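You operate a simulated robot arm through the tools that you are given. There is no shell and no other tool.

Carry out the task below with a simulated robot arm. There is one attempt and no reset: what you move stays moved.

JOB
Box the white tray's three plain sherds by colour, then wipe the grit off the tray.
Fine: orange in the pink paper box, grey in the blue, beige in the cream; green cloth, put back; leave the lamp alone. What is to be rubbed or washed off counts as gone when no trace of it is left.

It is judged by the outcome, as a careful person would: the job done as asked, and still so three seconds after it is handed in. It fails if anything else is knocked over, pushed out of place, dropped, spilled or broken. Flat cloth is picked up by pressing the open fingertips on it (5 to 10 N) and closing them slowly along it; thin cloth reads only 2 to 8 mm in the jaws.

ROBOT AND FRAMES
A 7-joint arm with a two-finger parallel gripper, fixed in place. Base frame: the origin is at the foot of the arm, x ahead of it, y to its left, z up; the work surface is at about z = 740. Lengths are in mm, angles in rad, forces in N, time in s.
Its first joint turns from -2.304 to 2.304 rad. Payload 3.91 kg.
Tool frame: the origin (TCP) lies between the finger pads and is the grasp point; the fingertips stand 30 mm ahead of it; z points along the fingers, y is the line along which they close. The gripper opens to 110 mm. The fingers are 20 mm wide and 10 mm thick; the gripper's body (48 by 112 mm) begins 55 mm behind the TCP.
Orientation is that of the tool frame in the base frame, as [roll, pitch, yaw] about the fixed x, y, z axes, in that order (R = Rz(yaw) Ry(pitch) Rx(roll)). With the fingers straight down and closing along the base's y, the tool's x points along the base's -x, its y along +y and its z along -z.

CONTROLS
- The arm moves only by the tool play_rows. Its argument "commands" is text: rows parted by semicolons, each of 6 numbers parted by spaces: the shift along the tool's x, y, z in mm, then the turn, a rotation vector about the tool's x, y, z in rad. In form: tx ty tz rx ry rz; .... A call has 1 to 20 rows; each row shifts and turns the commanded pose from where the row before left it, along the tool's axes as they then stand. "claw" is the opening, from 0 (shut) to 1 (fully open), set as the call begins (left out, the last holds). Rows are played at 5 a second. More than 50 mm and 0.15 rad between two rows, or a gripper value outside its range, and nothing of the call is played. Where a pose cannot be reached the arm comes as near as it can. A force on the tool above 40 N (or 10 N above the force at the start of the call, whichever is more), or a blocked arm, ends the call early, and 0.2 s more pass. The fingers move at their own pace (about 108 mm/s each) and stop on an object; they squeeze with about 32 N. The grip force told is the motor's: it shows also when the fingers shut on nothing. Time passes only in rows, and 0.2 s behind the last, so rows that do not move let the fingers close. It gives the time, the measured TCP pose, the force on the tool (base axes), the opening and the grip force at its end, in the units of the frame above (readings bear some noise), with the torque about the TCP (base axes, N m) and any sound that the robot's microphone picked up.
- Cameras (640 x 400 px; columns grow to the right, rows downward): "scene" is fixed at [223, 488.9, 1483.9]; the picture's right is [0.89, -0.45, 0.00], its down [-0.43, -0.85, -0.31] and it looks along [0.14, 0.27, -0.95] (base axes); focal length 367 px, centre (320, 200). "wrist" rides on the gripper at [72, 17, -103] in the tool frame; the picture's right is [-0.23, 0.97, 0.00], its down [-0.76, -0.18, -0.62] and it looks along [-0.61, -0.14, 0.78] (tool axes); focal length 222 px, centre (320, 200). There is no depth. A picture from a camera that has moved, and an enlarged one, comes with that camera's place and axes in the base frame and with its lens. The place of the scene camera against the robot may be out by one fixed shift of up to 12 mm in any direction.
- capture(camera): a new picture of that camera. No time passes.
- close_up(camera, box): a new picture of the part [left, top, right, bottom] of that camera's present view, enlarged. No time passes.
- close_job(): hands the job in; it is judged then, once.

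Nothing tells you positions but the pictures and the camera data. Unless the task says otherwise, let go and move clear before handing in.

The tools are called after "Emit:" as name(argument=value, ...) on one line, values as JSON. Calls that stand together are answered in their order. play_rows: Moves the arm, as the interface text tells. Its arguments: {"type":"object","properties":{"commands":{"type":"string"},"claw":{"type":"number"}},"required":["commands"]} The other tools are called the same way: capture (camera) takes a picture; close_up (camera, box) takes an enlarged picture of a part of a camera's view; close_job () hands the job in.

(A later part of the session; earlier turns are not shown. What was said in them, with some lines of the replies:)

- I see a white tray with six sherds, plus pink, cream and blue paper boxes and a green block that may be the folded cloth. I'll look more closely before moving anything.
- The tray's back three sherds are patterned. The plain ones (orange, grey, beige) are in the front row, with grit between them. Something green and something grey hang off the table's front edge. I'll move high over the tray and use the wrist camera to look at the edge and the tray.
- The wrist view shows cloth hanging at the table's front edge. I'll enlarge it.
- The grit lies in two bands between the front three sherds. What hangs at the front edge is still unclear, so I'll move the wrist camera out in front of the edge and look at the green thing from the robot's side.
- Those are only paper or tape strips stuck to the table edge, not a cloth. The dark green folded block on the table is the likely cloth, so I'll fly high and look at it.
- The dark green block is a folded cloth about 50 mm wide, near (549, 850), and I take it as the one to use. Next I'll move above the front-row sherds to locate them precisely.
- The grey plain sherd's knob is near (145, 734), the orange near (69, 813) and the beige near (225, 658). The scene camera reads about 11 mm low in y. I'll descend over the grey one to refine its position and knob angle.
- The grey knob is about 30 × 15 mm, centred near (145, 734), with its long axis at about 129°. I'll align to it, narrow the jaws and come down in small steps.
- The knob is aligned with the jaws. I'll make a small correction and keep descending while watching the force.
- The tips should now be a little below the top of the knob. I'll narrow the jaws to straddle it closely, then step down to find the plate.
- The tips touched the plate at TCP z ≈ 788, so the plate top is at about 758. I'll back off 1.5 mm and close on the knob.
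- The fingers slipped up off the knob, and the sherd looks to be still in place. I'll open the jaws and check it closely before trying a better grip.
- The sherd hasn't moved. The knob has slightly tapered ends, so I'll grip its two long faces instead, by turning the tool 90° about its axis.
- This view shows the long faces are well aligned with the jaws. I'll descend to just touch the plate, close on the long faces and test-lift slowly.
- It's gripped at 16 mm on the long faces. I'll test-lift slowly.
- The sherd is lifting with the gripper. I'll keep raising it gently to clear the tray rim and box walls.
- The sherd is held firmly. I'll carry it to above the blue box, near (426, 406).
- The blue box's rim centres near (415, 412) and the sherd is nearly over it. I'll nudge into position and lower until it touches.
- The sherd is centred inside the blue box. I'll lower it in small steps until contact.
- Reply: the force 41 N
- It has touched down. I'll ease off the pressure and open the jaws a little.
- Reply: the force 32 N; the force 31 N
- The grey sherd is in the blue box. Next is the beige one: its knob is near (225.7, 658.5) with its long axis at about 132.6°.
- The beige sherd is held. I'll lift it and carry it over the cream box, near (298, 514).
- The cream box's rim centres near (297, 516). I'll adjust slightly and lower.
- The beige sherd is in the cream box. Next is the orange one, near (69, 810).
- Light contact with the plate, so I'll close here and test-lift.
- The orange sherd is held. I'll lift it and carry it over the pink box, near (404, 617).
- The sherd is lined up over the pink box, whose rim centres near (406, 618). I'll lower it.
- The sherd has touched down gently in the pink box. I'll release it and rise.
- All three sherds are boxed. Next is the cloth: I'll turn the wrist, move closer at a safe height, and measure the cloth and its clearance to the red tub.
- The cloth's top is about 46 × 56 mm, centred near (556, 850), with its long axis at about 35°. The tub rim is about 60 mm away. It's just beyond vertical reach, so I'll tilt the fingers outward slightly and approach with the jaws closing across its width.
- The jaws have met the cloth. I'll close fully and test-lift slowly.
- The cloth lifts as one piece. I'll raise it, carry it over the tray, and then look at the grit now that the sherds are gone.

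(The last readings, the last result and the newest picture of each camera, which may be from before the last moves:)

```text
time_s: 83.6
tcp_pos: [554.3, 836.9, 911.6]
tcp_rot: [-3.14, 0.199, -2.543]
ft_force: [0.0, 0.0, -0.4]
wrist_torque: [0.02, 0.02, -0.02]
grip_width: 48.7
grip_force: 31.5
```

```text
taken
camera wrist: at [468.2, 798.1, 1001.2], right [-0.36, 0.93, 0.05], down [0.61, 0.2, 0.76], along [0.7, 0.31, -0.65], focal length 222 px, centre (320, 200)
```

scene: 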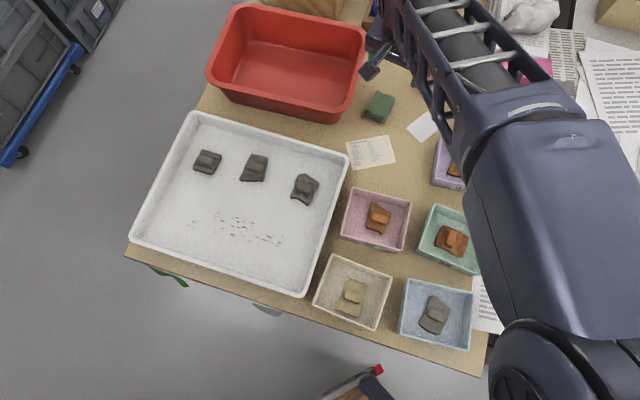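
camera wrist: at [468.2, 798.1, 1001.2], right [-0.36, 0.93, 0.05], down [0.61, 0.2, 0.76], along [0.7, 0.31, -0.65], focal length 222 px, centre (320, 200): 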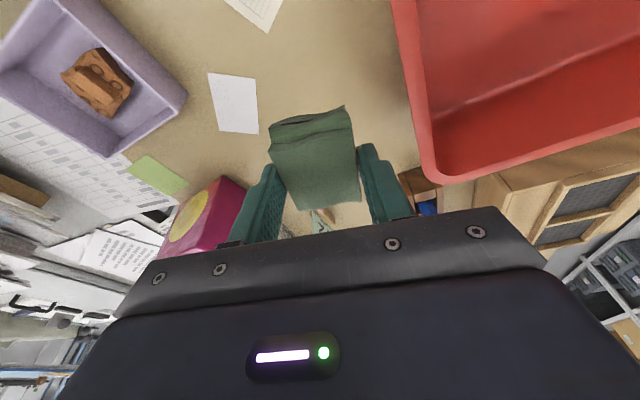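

Emit:
play_rows(commands="15 1.8 -3.04 0 0 0;28 3.4 -5.68 0 0 0;34 4.2 -6.89 0 0 0;34 4.2 -6.89 0 0 0;34 4.2 -6.89 0 0 0;34 4.2 -6.89 0 0 0;34 4.2 -6.89 0 0 0;34 4.2 -6.89 0 0 0;34 4.2 -6.89 0 0 0;34 4.2 -6.89 0 0 0;30 3.6 -6.08 0 0 0;20 2.4 -4.06 0 0 0;10.3 1.4 -2.09 0 0 0;0 0 0 -0.0199 0 -0.098;0 0 0 -0.0199 0 -0.098;0 0 0 0 0 0")

Emit:
capture(camera="wrist")

Emit:
capture(camera="scene")

```text
time_s: 87.0
tcp_pos: [210.3, 660.2, 913.6]
tcp_rot: [3.141, 0.198, -2.342]
ft_force: [0.8, -0.7, -0.9]
wrist_torque: [-0.02, -0.01, -0.03]
grip_width: 48.8
grip_force: 32.0
```

```text
taken
camera wrist: at [133.6, 605.9, 1001.5], right [-0.54, 0.84, 0.05], down [0.56, 0.32, 0.76], along [0.62, 0.44, -0.65], focal length 222 px, centre (320, 200)
```

wrist: 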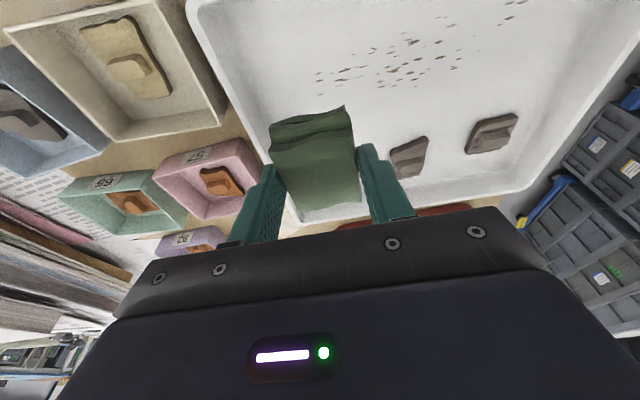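

```text
taken
```

scene: 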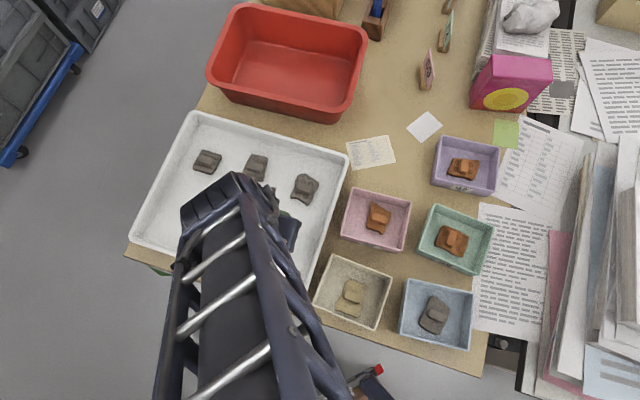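

Emit:
close_up(camera="wrist", box=[270, 0, 550, 140])

Emit:
close_up(camera="wrist", box=[440, 0, 600, 90])

```text
2.29 times, centred on (410, 70) of wrist
camera zoom: at [133.6, 605.9, 1001.5], right [-0.54, 0.84, 0.05], down [0.56, 0.32, 0.76], along [0.62, 0.44, -0.65], focal length 508 px, centre (114, 497)
```

zoom: 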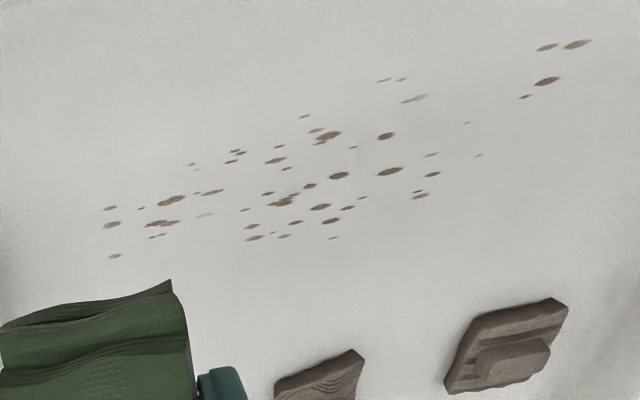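

```text
4.00 times, centred on (520, 45) of wrist
camera zoom: at [133.6, 605.9, 1001.5], right [-0.54, 0.84, 0.05], down [0.56, 0.32, 0.76], along [0.62, 0.44, -0.65], focal length 888 px, centre (-480, 820)
```

zoom: 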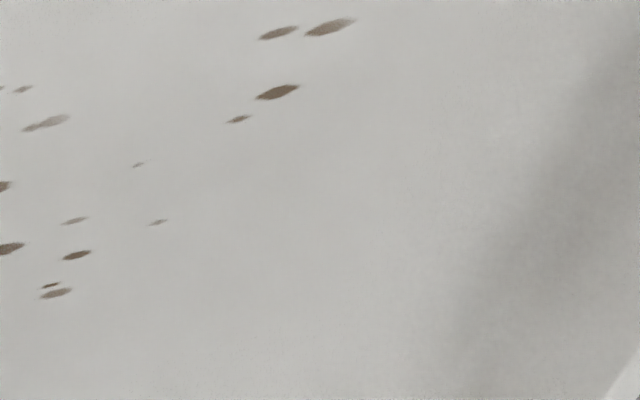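

The grit band runs along the old front row, about 200 mm long and 65 mm wide, with P0 near (145, 735). I'll lower the cloth at the beige end until it touches, then wipe in overlapping strokes along the band.

Emit:
play_rows(commands="8.4 -1.1 -1.7 0 0 0;5.9 0 29 0 0 0;5.9 0 29 0 0 0;5.9 0 29 0 0 0;5 0 24.5 0 0 0;1 0 4.9 0 0 0;0.6 0 2.94 0 0 0;0 0 0 0 0 0")

Emit:
capture(camera="wrist")

Emit:
close_up(camera="scene", box=[180, 170, 340, 290])

```text
time_s: 88.8
tcp_pos: [204.7, 654.1, 790.1]
tcp_rot: [-3.14, 0.201, -2.344]
ft_force: [0.9, 0.1, -1.4]
wrist_torque: [-0.01, 0.01, 0.0]
grip_width: 48.7
grip_force: 32.2
```

```text
taken
camera wrist: at [128.8, 598.6, 878.9], right [-0.54, 0.84, 0.05], down [0.56, 0.32, 0.76], along [0.63, 0.44, -0.65], focal length 222 px, centre (320, 200)
```

wrist: 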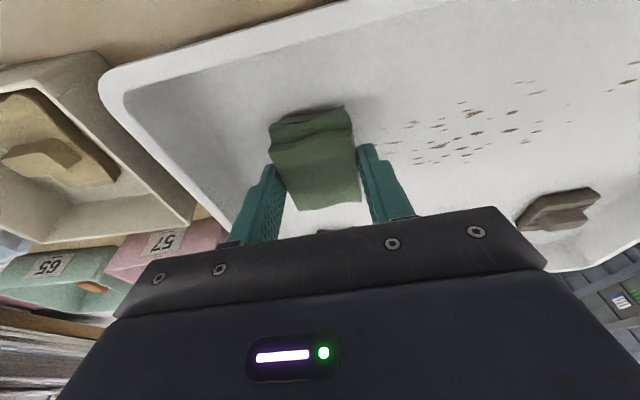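

```text
3.33 times, centred on (260, 230) of scene
camera zoom: at [223.0, 488.9, 1483.9], right [0.89, -0.45, 0.0], down [-0.43, -0.85, -0.31], along [0.14, 0.27, -0.95], focal length 1223 px, centre (520, 100)
```

zoom: 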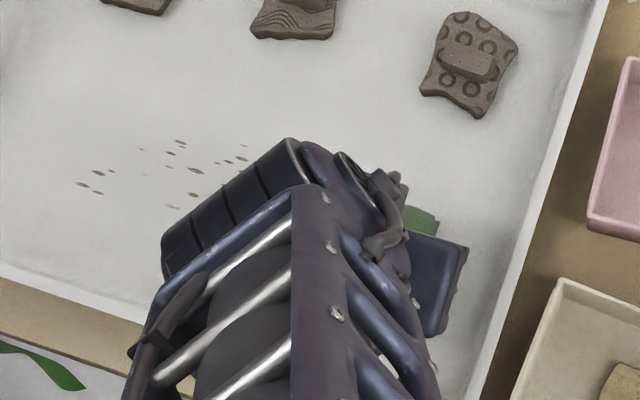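

Emit:
play_rows(commands="0.3 0 1.47 0 0 0;0.3 0 1.47 0 0 0;0.3 0 1.47 0 0 0;0 0 0 0 0 0")

```text
time_s: 89.8
tcp_pos: [205.2, 652.3, 785.8]
tcp_rot: [3.141, 0.2, -2.344]
ft_force: [0.9, 0.2, -0.8]
wrist_torque: [-0.01, 0.01, 0.0]
grip_width: 48.6
grip_force: 32.5
```

Emit:
play_rows(commands="0.2 0 0.98 0 0 0;0.2 0 0.98 0 0 0;0 0 0 0 0 0")

```text
time_s: 90.6
tcp_pos: [206.7, 652.0, 785.1]
tcp_rot: [-3.14, 0.203, -2.345]
ft_force: [0.2, -0.3, -1.1]
wrist_torque: [0.01, 0.02, 0.0]
grip_width: 48.7
grip_force: 32.0
```

Emit:
play_rows(commands="0.2 0 0.98 0 0 0;0.2 0 0.98 0 0 0;0 0 0 0 0 0")

```text
time_s: 91.4
tcp_pos: [205.4, 653.1, 783.0]
tcp_rot: [3.14, 0.2, -2.345]
ft_force: [-1.8, -2.3, 13.0]
wrist_torque: [-0.16, 0.08, 0.0]
grip_width: 49.0
grip_force: 32.4
```

Contact at about 13 N. First stroke along the band.

Emit:
play_rows(commands="0 10 0 0 0 0;0 20 0 0 0 0;0 20 0 0 0 0;0 20 0 0 0 0;0 20 0 0 0 0;0 20 0 0 0 0;0 20 0 0 0 0;0 20 0 0 0 0;0 20 0 0 0 0;0 20 0 0 0 0;0 10 0 0 0 0;0 0 0 0 0 0")

Emit:
capture(camera="wrist")

Emit:
close_up(camera="scene", box=[180, 170, 340, 290])

```text
time_s: 94.0
tcp_pos: [60.9, 792.2, 782.8]
tcp_rot: [-3.139, 0.2, -2.344]
ft_force: [2.9, -2.2, 9.1]
wrist_torque: [-0.05, -0.1, -0.05]
grip_width: 48.7
grip_force: 32.4
```

```text
taken
camera wrist: at [-15.3, 738.1, 871.4], right [-0.54, 0.84, 0.05], down [0.56, 0.32, 0.76], along [0.63, 0.44, -0.65], focal length 222 px, centre (320, 200)
```

wrist: 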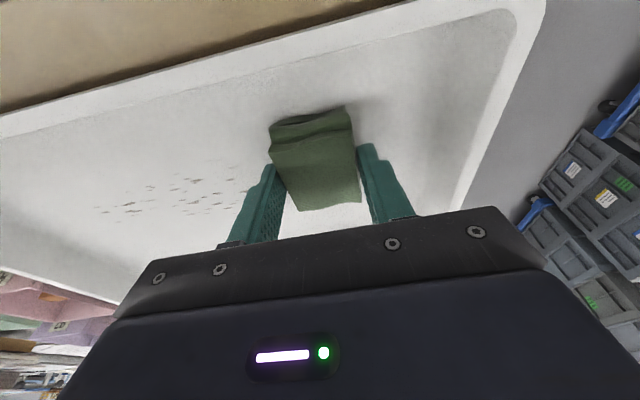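

```text
3.33 times, centred on (260, 230) of scene
camera zoom: at [223.0, 488.9, 1483.9], right [0.89, -0.45, 0.0], down [-0.43, -0.85, -0.31], along [0.14, 0.27, -0.95], focal length 1223 px, centre (520, 100)
```

zoom: 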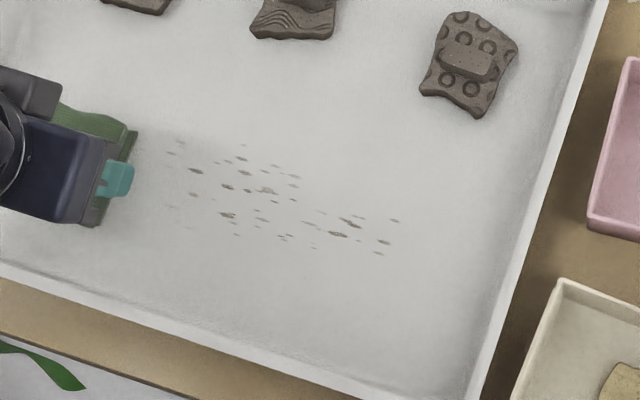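

One pass fades the grit but doesn't remove it. I'll make several overlapping passes, shifting outward between strokes.

Emit:
play_rows(commands="-13.72 0 2.78 0 0 0;0 -25 0 0 0 0;0 -25 0 0 0 0;0 -25 0 0 0 0;0 -25 0 0 0 0;0 -25 0 0 0 0;0 -25 0 0 0 0;0 -25 0 0 0 0;0 -25 0 0 0 0;-13.72 0 2.78 0 0 0;0 25 0 0 0 0;0 25 0 0 0 0;0 25 0 0 0 0;0 25 0 0 0 0;0 25 0 0 0 0;0 25 0 0 0 0;0 25 0 0 0 0;0 25 0 0 0 0;0 0 0 0 0 0")

Emit:
close_up(camera="scene", box=[180, 180, 300, 270])

Emit:
capture(camera="wrist")

```text
time_s: 95.9
tcp_pos: [204.5, 672.7, 782.4]
tcp_rot: [3.14, 0.202, -2.343]
ft_force: [0.5, -0.9, 10.1]
wrist_torque: [-0.23, -0.14, 0.03]
grip_width: 48.7
grip_force: 31.9
stopped in row 9: the force on the tool passed its limit at 43 N (the readings are from after the stop); the commanded pose is now the measured one
```

```text
4.44 times, centred on (240, 225) of scene
camera zoom: at [223.0, 488.9, 1483.9], right [0.89, -0.45, 0.0], down [-0.43, -0.85, -0.31], along [0.14, 0.27, -0.95], focal length 1631 px, centre (676, 89)
```

zoom: 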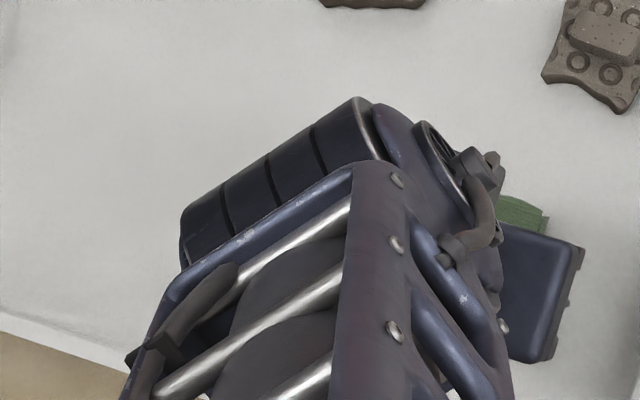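

```text
taken
camera wrist: at [127.7, 617.8, 871.0], right [-0.54, 0.84, 0.05], down [0.56, 0.32, 0.76], along [0.62, 0.44, -0.64], focal length 222 px, centre (320, 200)
```

wrist: 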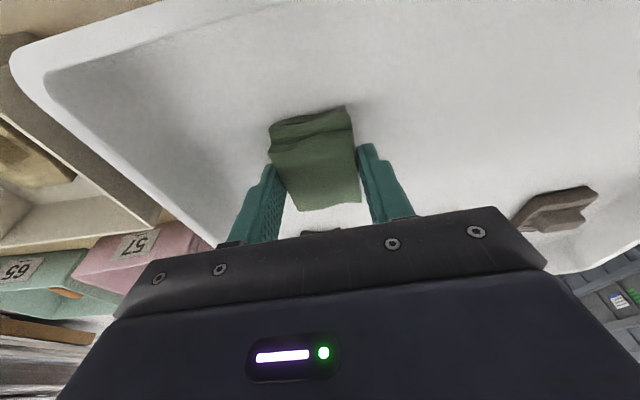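

The grit looks nearly gone already, and the force spiked at the end of the stroke. I'll look closely at the surface and check the tray hasn't shifted.

Emit:
close_up(camera="wrist", box=[340, 0, 640, 180])

Emit:
capture(camera="scene")

```text
2.13 times, centred on (490, 90) of wrist
camera zoom: at [127.7, 617.8, 871.0], right [-0.54, 0.84, 0.05], down [0.56, 0.32, 0.76], along [0.62, 0.44, -0.64], focal length 474 px, centre (-43, 435)
```

zoom: 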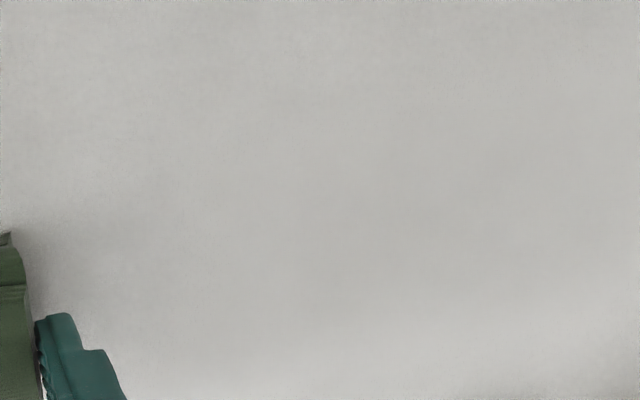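

```text
taken
```

scene: 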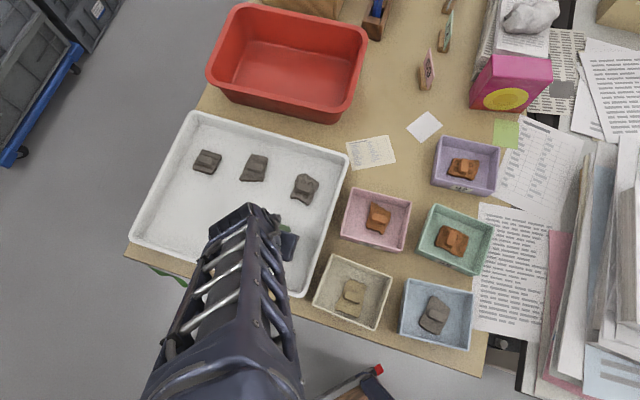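

The tray hasn't shifted. I'll make another outer pass and one more return along the inner side so no faint trace is left.

Emit:
play_rows(commands="0 -14 0 0 0 0;-13.72 0 2.78 0 0 0;0 20 0 0 0 0;0 20 0 0 0 0;0 20 0 0 0 0;0 20 0 0 0 0;0 20 0 0 0 0;0 20 0 0 0 0;0 20 0 0 0 0;0 20 0 0 0 0;0 20 0 0 0 0;0 20 0 0 0 0;0 5 0 0 0 0;0 0 0 0 0 0")

Emit:
close_up(camera="scene", box=[180, 180, 320, 285])

Emit:
capture(camera="wrist")

```text
time_s: 98.9
tcp_pos: [75.6, 815.8, 783.2]
tcp_rot: [3.139, 0.203, -2.345]
ft_force: [1.8, -1.8, 7.2]
wrist_torque: [-0.05, -0.12, -0.04]
grip_width: 48.8
grip_force: 32.4
```

```text
3.81 times, centred on (250, 232) of scene
camera zoom: at [223.0, 488.9, 1483.9], right [0.89, -0.45, 0.0], down [-0.43, -0.85, -0.31], along [0.14, 0.27, -0.95], focal length 1398 px, centre (587, 76)
```

zoom: 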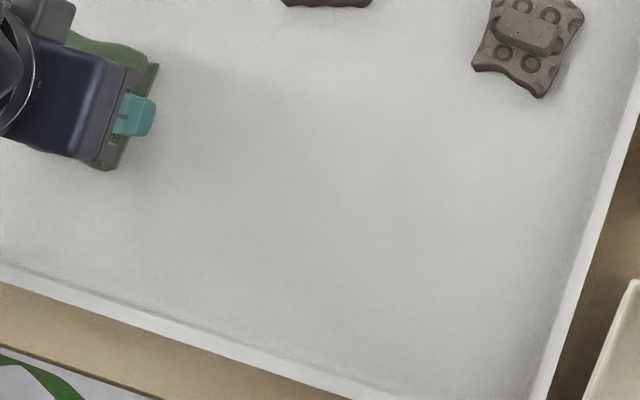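

```text
taken
camera wrist: at [-0.4, 761.3, 870.9], right [-0.54, 0.84, 0.05], down [0.56, 0.32, 0.76], along [0.62, 0.44, -0.64], focal length 222 px, centre (320, 200)
```

wrist: 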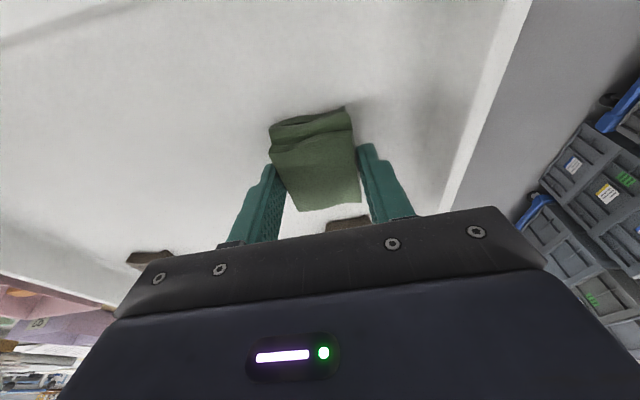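

The surface looks clean. One more return stroke on the inner side to be sure, then I'll lift.

Emit:
play_rows(commands="13.72 0 -2.78 0 0 0;0 -20 0 0 0 0;0 -20 0 0 0 0;0 -20 0 0 0 0;0 -20 0 0 0 0;0 -20 0 0 0 0;0 -20 0 0 0 0;0 -20 0 0 0 0;0 -20 0 0 0 0;0 -20 0 0 0 0;0 -20 0 0 0 0;0 0 0 0 0 0")

Emit:
play_rows(commands="13.72 0 -2.78 0 0 0;0 20 0 0 0 0;0 20 0 0 0 0;0 20 0 0 0 0;0 20 0 0 0 0;0 20 0 0 0 0;0 20 0 0 0 0;0 20 0 0 0 0;0 20 0 0 0 0;0 20 0 0 0 0;0 20 0 0 0 0;0 0 0 0 0 0")

```text
time_s: 101.5
tcp_pos: [210.0, 666.7, 782.5]
tcp_rot: [3.137, 0.204, -2.345]
ft_force: [-2.1, 4.2, 21.6]
wrist_torque: [0.09, -0.02, 0.02]
grip_width: 48.7
grip_force: 32.4
```

```text
time_s: 104.1
tcp_pos: [56.8, 794.6, 782.8]
tcp_rot: [3.14, 0.204, -2.34]
ft_force: [-2.1, -1.4, 4.5]
wrist_torque: [-0.04, 0.03, 0.0]
grip_width: 48.4
grip_force: 32.1
```

Emit:
play_rows(commands="-1 0 -4.9 0 0 0;-3 0 -14.7 0 0 0;-5 0 -24.5 0 0 0;-7 0 -34.3 0 0 0;-7 0 -34.3 0 0 0;-3 0 -14.7 0 0 0;0 0 0 0 0 0")

Emit:
close_up(camera="scene", box=[180, 180, 320, 285])

Emit:
capture(camera="wrist")

Emit:
capture(camera="scene")

```text
time_s: 105.7
tcp_pos: [58.4, 793.7, 912.5]
tcp_rot: [3.137, 0.202, -2.345]
ft_force: [-0.4, 0.1, -0.3]
wrist_torque: [0.01, 0.0, -0.01]
grip_width: 48.9
grip_force: 31.9
```

```text
3.81 times, centred on (250, 232) of scene
camera zoom: at [223.0, 488.9, 1483.9], right [0.89, -0.45, 0.0], down [-0.43, -0.85, -0.31], along [0.14, 0.27, -0.95], focal length 1398 px, centre (587, 76)
```

zoom: 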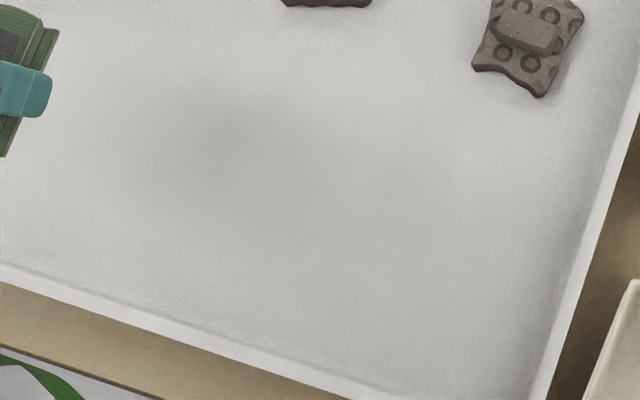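

```text
taken
camera wrist: at [-17.9, 739.7, 1000.9], right [-0.54, 0.84, 0.05], down [0.56, 0.32, 0.76], along [0.62, 0.44, -0.64], focal length 222 px, centre (320, 200)
```

wrist: 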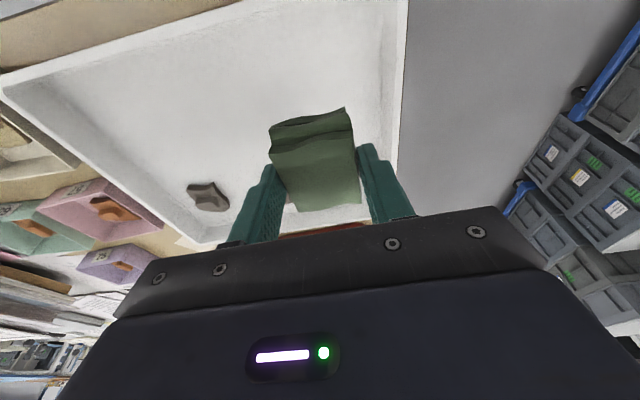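

```text
taken
```

scene: 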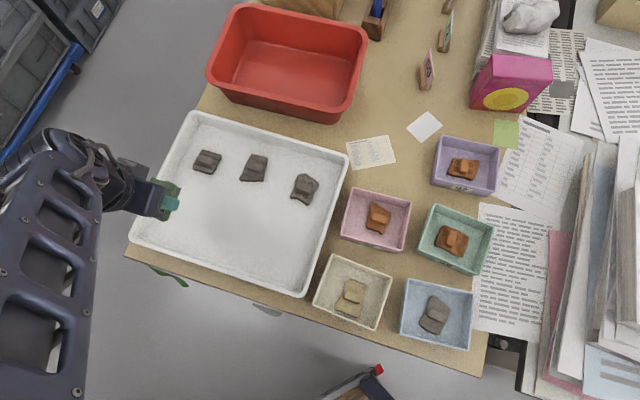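

Emit:
close_up(camera="wrist", box=[60, 20, 400, 220])

Emit:
play_rows(commands="0 -30 0 0 0 0;0 -40 0 0 0 0;0 -40 0 0 0 0;0 -40 0 0 0 0;0 0 0 0 0 0")

Emit:
capture(camera="wrist")

Emit:
close_up(camera="wrist", box=[330, 0, 610, 180])

Emit:
close_up(camera="scene", box=[130, 110, 270, 260])

```text
1.88 times, centred on (230, 120) of wrist
camera zoom: at [-17.9, 739.7, 1000.9], right [-0.54, 0.84, 0.05], down [0.56, 0.32, 0.76], along [0.62, 0.44, -0.64], focal length 418 px, centre (489, 351)
```

zoom: 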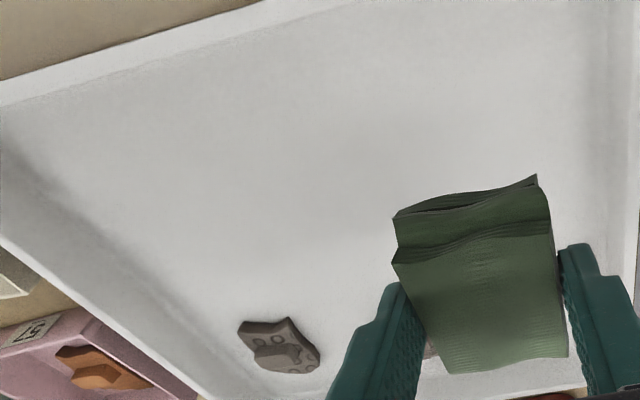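

```text
time_s: 106.9
tcp_pos: [167.3, 689.5, 911.3]
tcp_rot: [3.139, 0.202, -2.344]
ft_force: [-0.4, 0.0, 0.2]
wrist_torque: [0.02, 0.0, -0.01]
grip_width: 49.0
grip_force: 32.3
```

```text
taken
camera wrist: at [90.7, 634.7, 999.6], right [-0.54, 0.84, 0.05], down [0.56, 0.32, 0.76], along [0.62, 0.44, -0.64], focal length 222 px, centre (320, 200)
```

wrist: 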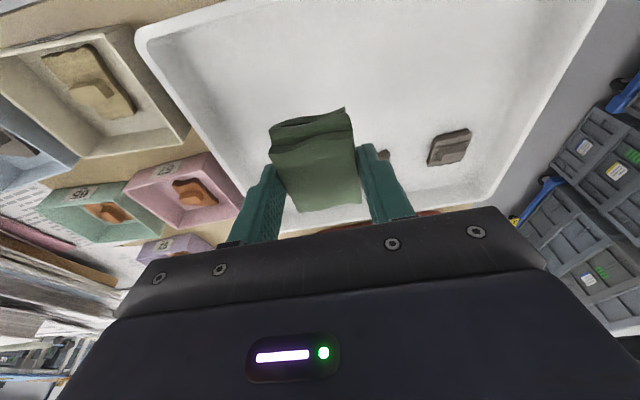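

```text
2.22 times, centred on (470, 90) of wrist
camera zoom: at [90.7, 634.7, 999.6], right [-0.54, 0.84, 0.05], down [0.56, 0.32, 0.76], along [0.62, 0.44, -0.64], focal length 494 px, centre (-13, 444)
```

zoom: 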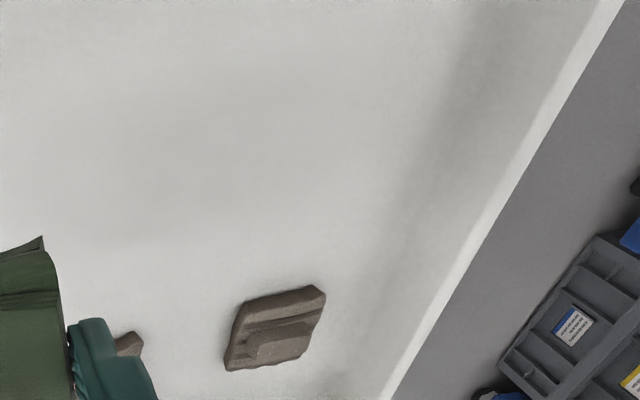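

```text
2.67 times, centred on (200, 185) of scene
camera zoom: at [223.0, 488.9, 1483.9], right [0.89, -0.45, 0.0], down [-0.43, -0.85, -0.31], along [0.14, 0.27, -0.95], focal length 979 px, centre (640, 240)
```

zoom: 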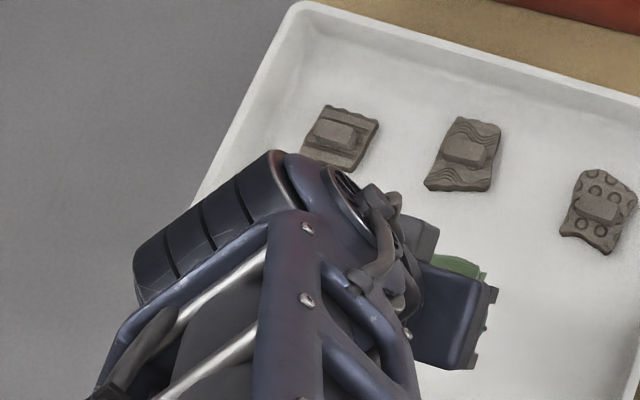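

The tray is clean with no trace visible. I'll carry the cloth back to its original spot by the tub with the same tilt and heading as when I picked it up.

Emit:
play_rows(commands="0 0 0 0.0199 0 0.098;0 0 0 0.0199 0 0.098;-16 -3.6 3.24 0 0 0;-28 -6.3 5.67 0 0 0;-34 -7.7 6.89 0 0 0;-34 -7.7 6.89 0 0 0;-34 -7.7 6.89 0 0 0;-34 -7.7 6.89 0 0 0;-34 -7.7 6.89 0 0 0;-34 -7.7 6.89 0 0 0;-34 -7.7 6.89 0 0 0;-34 -7.7 6.89 0 0 0;-34 -7.7 6.89 0 0 0;-24 -5.4 4.86 0 0 0;-14 -3.1 2.84 0 0 0;-6.3 -1.3 1.28 0 0 0;0 0 0 0 0 0")

Emit:
capture(camera="wrist")

Emit:
capture(camera="scene")

```text
time_s: 110.5
tcp_pos: [548.1, 843.8, 914.1]
tcp_rot: [3.138, 0.2, -2.544]
ft_force: [1.0, 0.1, 0.1]
wrist_torque: [0.01, 0.01, 0.04]
grip_width: 48.6
grip_force: 31.7
```

```text
taken
camera wrist: at [462.5, 805.6, 1002.2], right [-0.37, 0.93, 0.05], down [0.61, 0.2, 0.76], along [0.7, 0.31, -0.65], focal length 222 px, centre (320, 200)
```

wrist: 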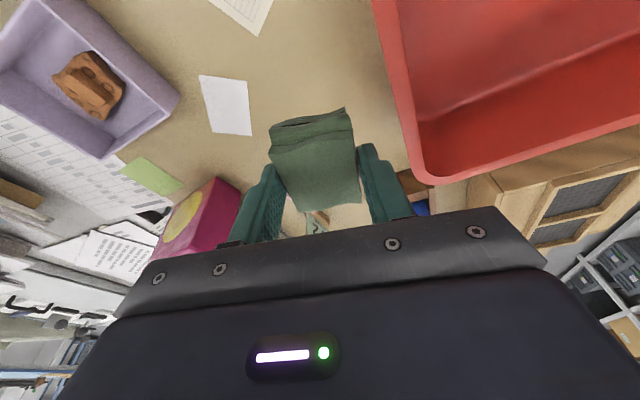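

```text
taken
```

scene: 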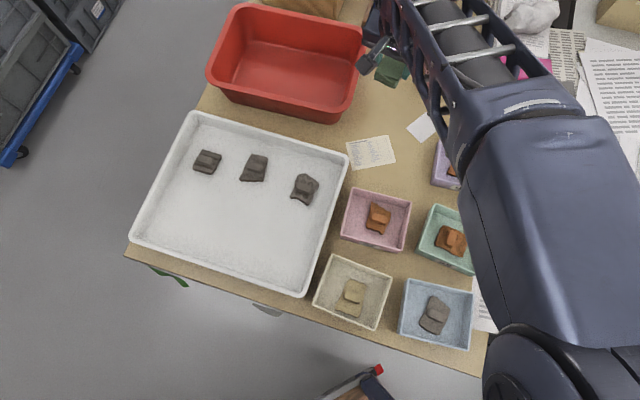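

Emit:
close_up(camera="scene", box=[150, 190, 310, 280])

Emit:
play_rows(commands="4 0 19.6 0 0 0;6 0 29.4 0 0 0;6 0 29.4 0 0 0;4 0 19.6 0 0 0;0 0 0 0 0 0")

Emit:
capture(camera="wrist")

Emit:
close_up(camera="scene", box=[320, 40, 480, 160])

```text
4.00 times, centred on (230, 235) of scene
camera zoom: at [223.0, 488.9, 1483.9], right [0.89, -0.45, 0.0], down [-0.43, -0.85, -0.31], along [0.14, 0.27, -0.95], focal length 1468 px, centre (680, 60)
```

zoom: 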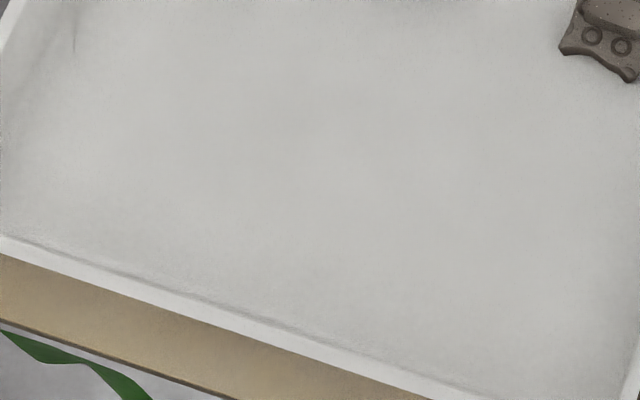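

```text
time_s: 111.7
tcp_pos: [547.4, 845.4, 813.8]
tcp_rot: [3.139, 0.202, -2.543]
ft_force: [0.7, -0.4, -0.5]
wrist_torque: [-0.01, -0.04, -0.03]
grip_width: 48.7
grip_force: 32.0
```

```text
taken
camera wrist: at [461.4, 806.1, 901.5], right [-0.36, 0.93, 0.05], down [0.61, 0.2, 0.76], along [0.7, 0.31, -0.65], focal length 222 px, centre (320, 200)
```

wrist: 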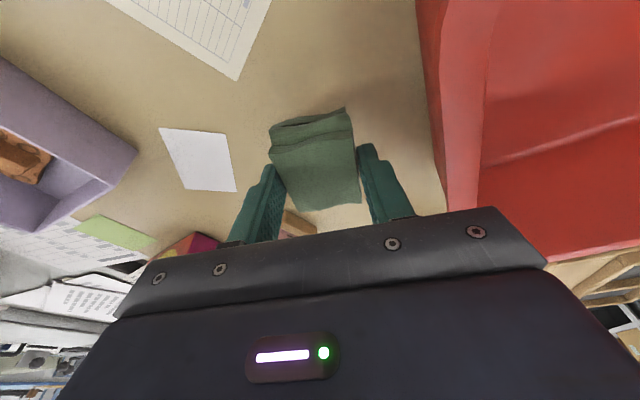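

```text
3.33 times, centred on (400, 100) of scene
camera zoom: at [223.0, 488.9, 1483.9], right [0.89, -0.45, 0.0], down [-0.43, -0.85, -0.31], along [0.14, 0.27, -0.95], focal length 1223 px, centre (53, 533)
```

zoom: 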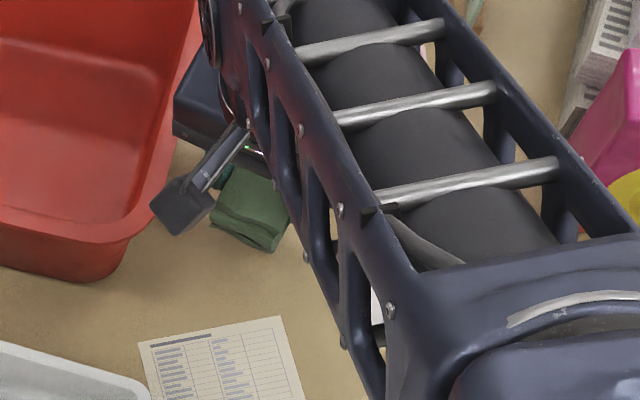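

Emit:
close_up(camera="wrist", box=[360, 60, 560, 220])

Emit:
close_up(camera="scene", box=[340, 60, 400, 110])

```text
2.50 times, centred on (460, 140) of wrist
camera zoom: at [461.4, 806.1, 901.5], right [-0.36, 0.93, 0.05], down [0.61, 0.2, 0.76], along [0.7, 0.31, -0.65], focal length 555 px, centre (-30, 350)
```

zoom: 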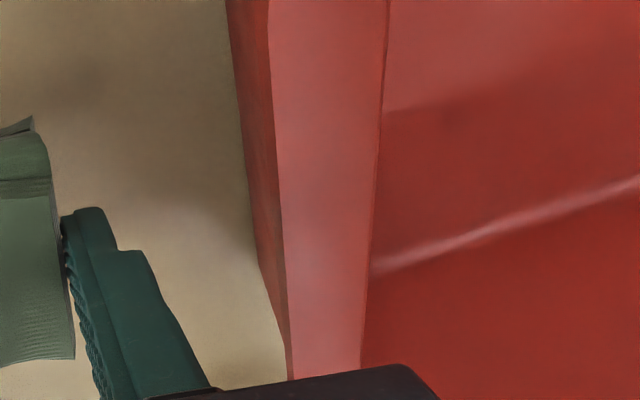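

```text
8.00 times, centred on (370, 85) of scene
camera zoom: at [223.0, 488.9, 1483.9], right [0.89, -0.45, 0.0], down [-0.43, -0.85, -0.31], along [0.14, 0.27, -0.95], focal length 2936 px, centre (-80, 1120)
```

zoom: 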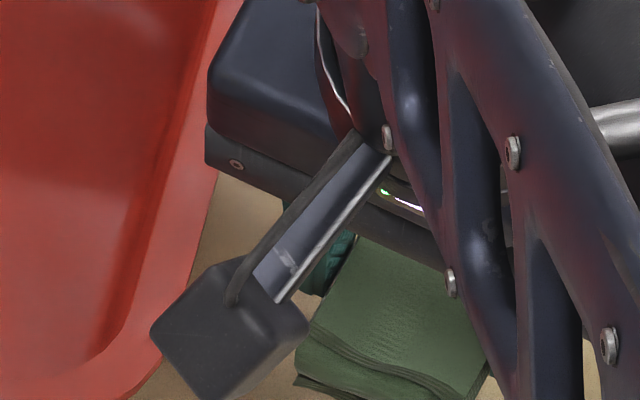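

The tub rim is at about z 826, and the gripper body would just about brush it at the exact spot. I'll set the cloth down 6 mm further from the tub, which is effectively its old place.

Emit:
play_rows(commands="0 -6 0 0 0 0;2 0 9.8 0 0 0;2 0 9.8 0 0 0;1.4 0 6.86 0 0 0;0.6 0 2.94 0 0 0;0 0 0 0 0 0")

Emit:
capture(camera="wrist")

```text
time_s: 113.1
tcp_pos: [551.6, 839.0, 783.5]
tcp_rot: [3.138, 0.201, -2.543]
ft_force: [0.3, -0.2, 0.1]
wrist_torque: [-0.01, 0.04, 0.0]
grip_width: 48.9
grip_force: 32.1
```

```text
taken
camera wrist: at [465.0, 800.4, 870.8], right [-0.36, 0.93, 0.05], down [0.61, 0.2, 0.76], along [0.7, 0.31, -0.65], focal length 222 px, centre (320, 200)
```

wrist: 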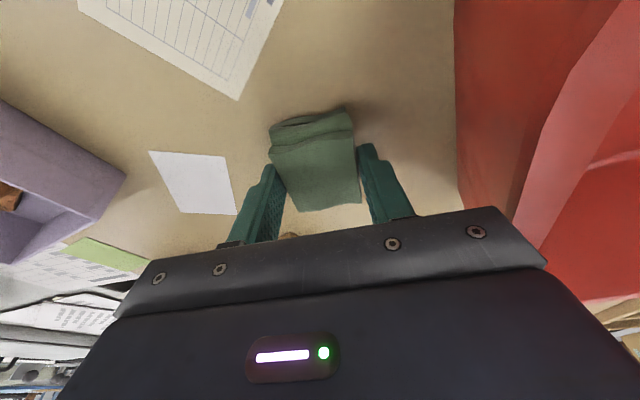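

Emit:
play_rows(commands="0.2 0 0.98 0 0 0;0.2 0 0.98 0 0 0;0.2 0 0.98 0 0 0;0 0 0 0 0 0")

```text
time_s: 114.1
tcp_pos: [550.6, 838.7, 779.7]
tcp_rot: [3.139, 0.2, -2.542]
ft_force: [0.0, 0.2, -0.1]
wrist_torque: [0.01, 0.0, 0.01]
grip_width: 48.7
grip_force: 32.0
```

Emit:
play_rows(commands="0.15 0 0.74 0 0 0;0.15 0 0.74 0 0 0;0 0 0 0 0 0")

```text
time_s: 114.9
tcp_pos: [549.7, 839.8, 778.5]
tcp_rot: [3.136, 0.199, -2.544]
ft_force: [-0.6, 0.7, -0.6]
wrist_torque: [-0.01, 0.01, -0.02]
grip_width: 48.8
grip_force: 31.6
```

Emit:
play_rows(commands="0.15 0 0.74 0 0 0;0.1 0 0.49 0 0 0;0 0 0 0 0 0")

```text
time_s: 115.7
tcp_pos: [550.3, 839.1, 778.4]
tcp_rot: [3.139, 0.202, -2.543]
ft_force: [1.8, -0.8, 2.4]
wrist_torque: [-0.03, -0.09, 0.01]
grip_width: 48.6
grip_force: 32.3
```

The cloth rests on the table. I'll open the jaws and back out upwards.

Emit:
play_rows(commands="0 0 0 0 0 0;0 0 0 0 0 0;0 0 0 0 0 0", claw=0.62)

Emit:
play_rows(commands="-0.6 0 -2.94 0 0 0;-2 0 -9.8 0 0 0;-4 0 -19.6 0 0 0;-6 0 -29.4 0 0 0;-6 0 -29.4 0 0 0;-6 0 -29.4 0 0 0;0 0 0 0 0 0")

Emit:
capture(camera="wrist")

Emit:
close_up(camera="wrist", box=[250, 20, 410, 140])

```text
time_s: 116.5
tcp_pos: [551.5, 838.9, 776.6]
tcp_rot: [3.137, 0.2, -2.543]
ft_force: [-0.4, 0.6, 0.0]
wrist_torque: [-0.02, -0.02, 0.01]
grip_width: 68.0
grip_force: 0.0
```

```text
time_s: 118.1
tcp_pos: [552.0, 840.5, 901.0]
tcp_rot: [3.138, 0.2, -2.543]
ft_force: [-0.7, -0.5, -0.3]
wrist_torque: [-0.05, 0.03, 0.01]
grip_width: 68.1
grip_force: 0.1
```

```text
taken
camera wrist: at [466.1, 802.3, 988.7], right [-0.36, 0.93, 0.05], down [0.61, 0.2, 0.76], along [0.7, 0.31, -0.65], focal length 222 px, centre (320, 200)
```

wrist: 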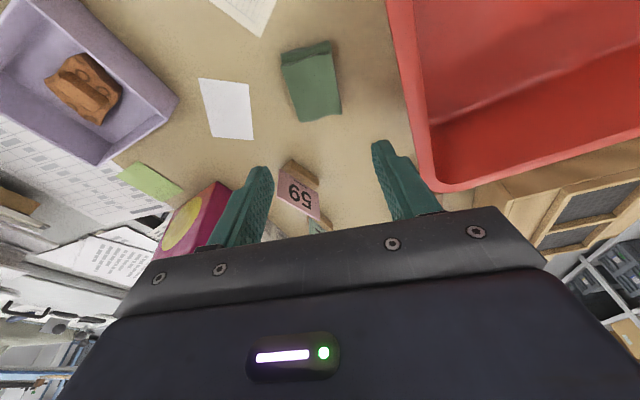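

```text
3.33 times, centred on (330, 80) of wrist
camera zoom: at [466.1, 802.3, 988.7], right [-0.36, 0.93, 0.05], down [0.61, 0.2, 0.76], along [0.7, 0.31, -0.65], focal length 740 px, centre (287, 600)
```

zoom: 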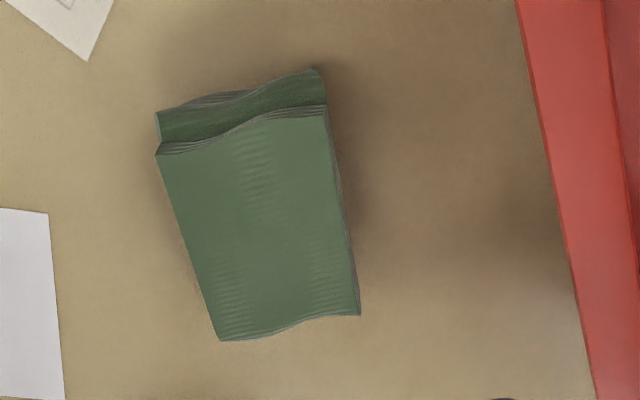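

The cloth is back within a few millimetres of where it lay. I'll straighten the tool, rise and retreat, then check the whole scene.

Emit:
play_rows(commands="-6 0 -29.4 0 0 0;-6 0 -29.4 0 0 0;0 0 0 0 0.1 0;0 0 0 0 0.1 0;0 0 -30 0 0 0;36.8 -23.2 0 0 0 0;36.8 -23.2 0 0 0 0;36.8 -23.2 0 0 0 0;36.8 -23.2 0 0 0 0;36.8 -23.2 0 0 0 0;36.8 -23.2 0 0 0 0;0 0 0 0 0 0")

Emit:
capture(camera="scene")

Emit:
close_up(camera="scene", box=[130, 110, 350, 300])

Emit:
close_up(camera="scene", box=[300, 160, 500, 360])

Emit:
capture(camera="wrist")

```text
time_s: 120.7
tcp_pos: [450.4, 597.0, 989.9]
tcp_rot: [3.139, 0.001, -2.543]
ft_force: [0.9, 0.0, 0.4]
wrist_torque: [-0.04, 0.01, -0.01]
grip_width: 68.2
grip_force: 0.0
```

```text
taken
```

scene: 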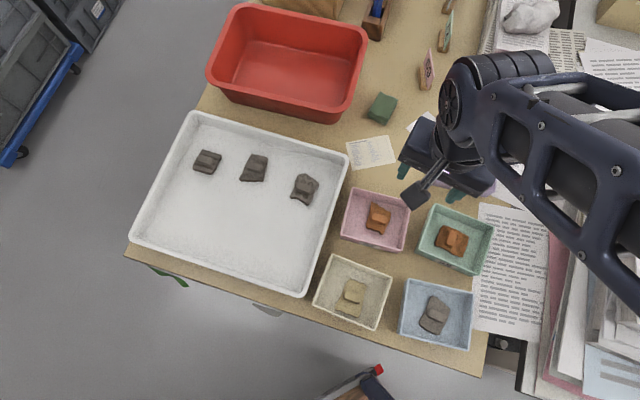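

```text
2.11 times, centred on (240, 205) of scene
camera zoom: at [223.0, 488.9, 1483.9], right [0.89, -0.45, 0.0], down [-0.43, -0.85, -0.31], along [0.14, 0.27, -0.95], focal length 773 px, centre (488, 190)
```

zoom: 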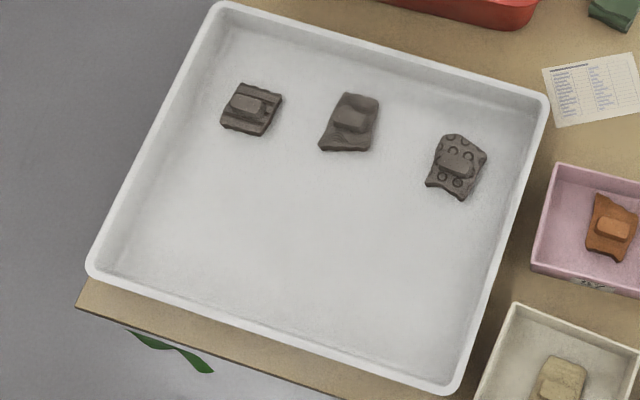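

```text
2.00 times, centred on (400, 260) of scene
camera zoom: at [223.0, 488.9, 1483.9], right [0.89, -0.45, 0.0], down [-0.43, -0.85, -0.31], along [0.14, 0.27, -0.95], focal length 734 px, centre (160, 80)
```

zoom: 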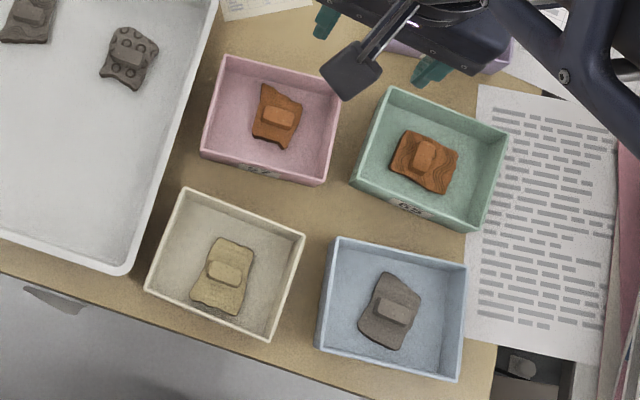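

```text
taken
camera wrist: at [379.6, 570.1, 1094.6], right [-0.36, 0.93, 0.0], down [0.73, 0.28, 0.62], along [0.58, 0.23, -0.78], focal length 222 px, centre (320, 200)
```

wrist: 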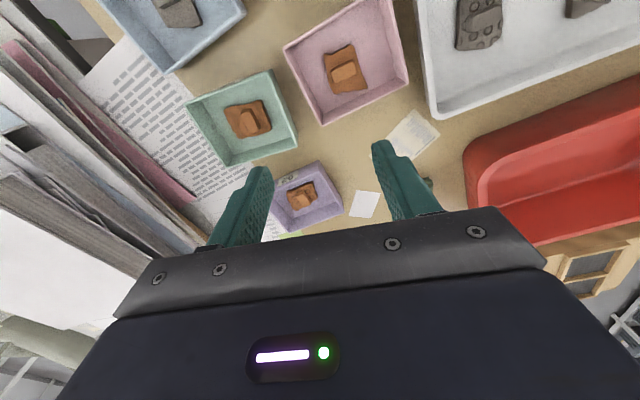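

Emit:
close_up(camera="scene", box=[300, 0, 560, 180])

Emit:
close_up(camera="scene", box=[140, 190, 310, 290])

```text
2.22 times, centred on (430, 90) of scene
camera zoom: at [223.0, 488.9, 1483.9], right [0.89, -0.45, 0.0], down [-0.43, -0.85, -0.31], along [0.14, 0.27, -0.95], focal length 816 px, centre (76, 444)
```

zoom: 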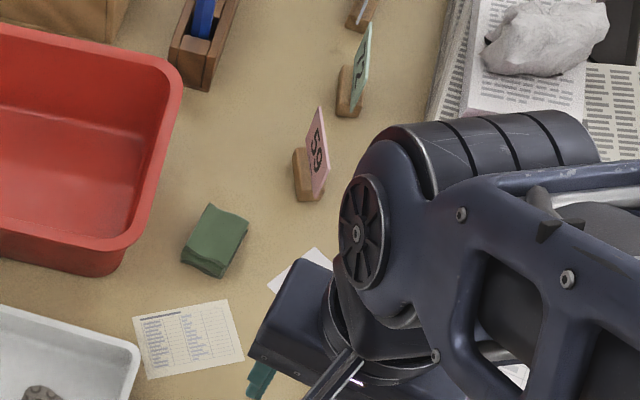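

```text
3.76 times, centred on (225, 240) of scene
camera zoom: at [223.0, 488.9, 1483.9], right [0.89, -0.45, 0.0], down [-0.43, -0.85, -0.31], along [0.14, 0.27, -0.95], focal length 1382 px, centre (678, 49)
```

zoom: 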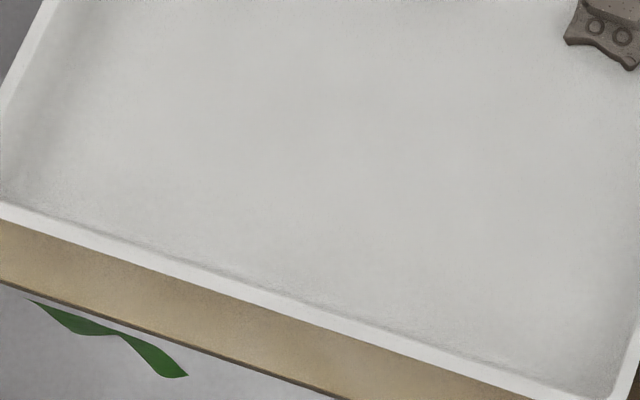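

Orange is in the pink box, grey in the blue and beige in the cream. The tray shows no trace of grit, and the three patterned sherds haven't moved. The green cloth is back about 7 mm from where it lay, the arm is clear, and the lamp never came into play. I'm handing in the job.

Emit:
close_job()

```text
The job is handed in.
```

The three plain sherds are boxed by colour and the tray is wiped clean; I've handed the job in.

- **Sherds:** orange is in the pink box, grey in the blue and beige in the cream. My first grip on the grey sherd slipped, but it stayed in place and the second grip held.
- **Tray:** no trace of grit shows in the final pictures. The tray and the three patterned sherds on it are where they were.
- **Cloth:** I used the folded green cloth beside the red tub. It is back about 7 mm from its old spot, because the gripper would have brushed the tub rim at the exact place.
- **Lamp:** I never saw it in any picture, and the arm hit nothing. The arm is clear of everything.
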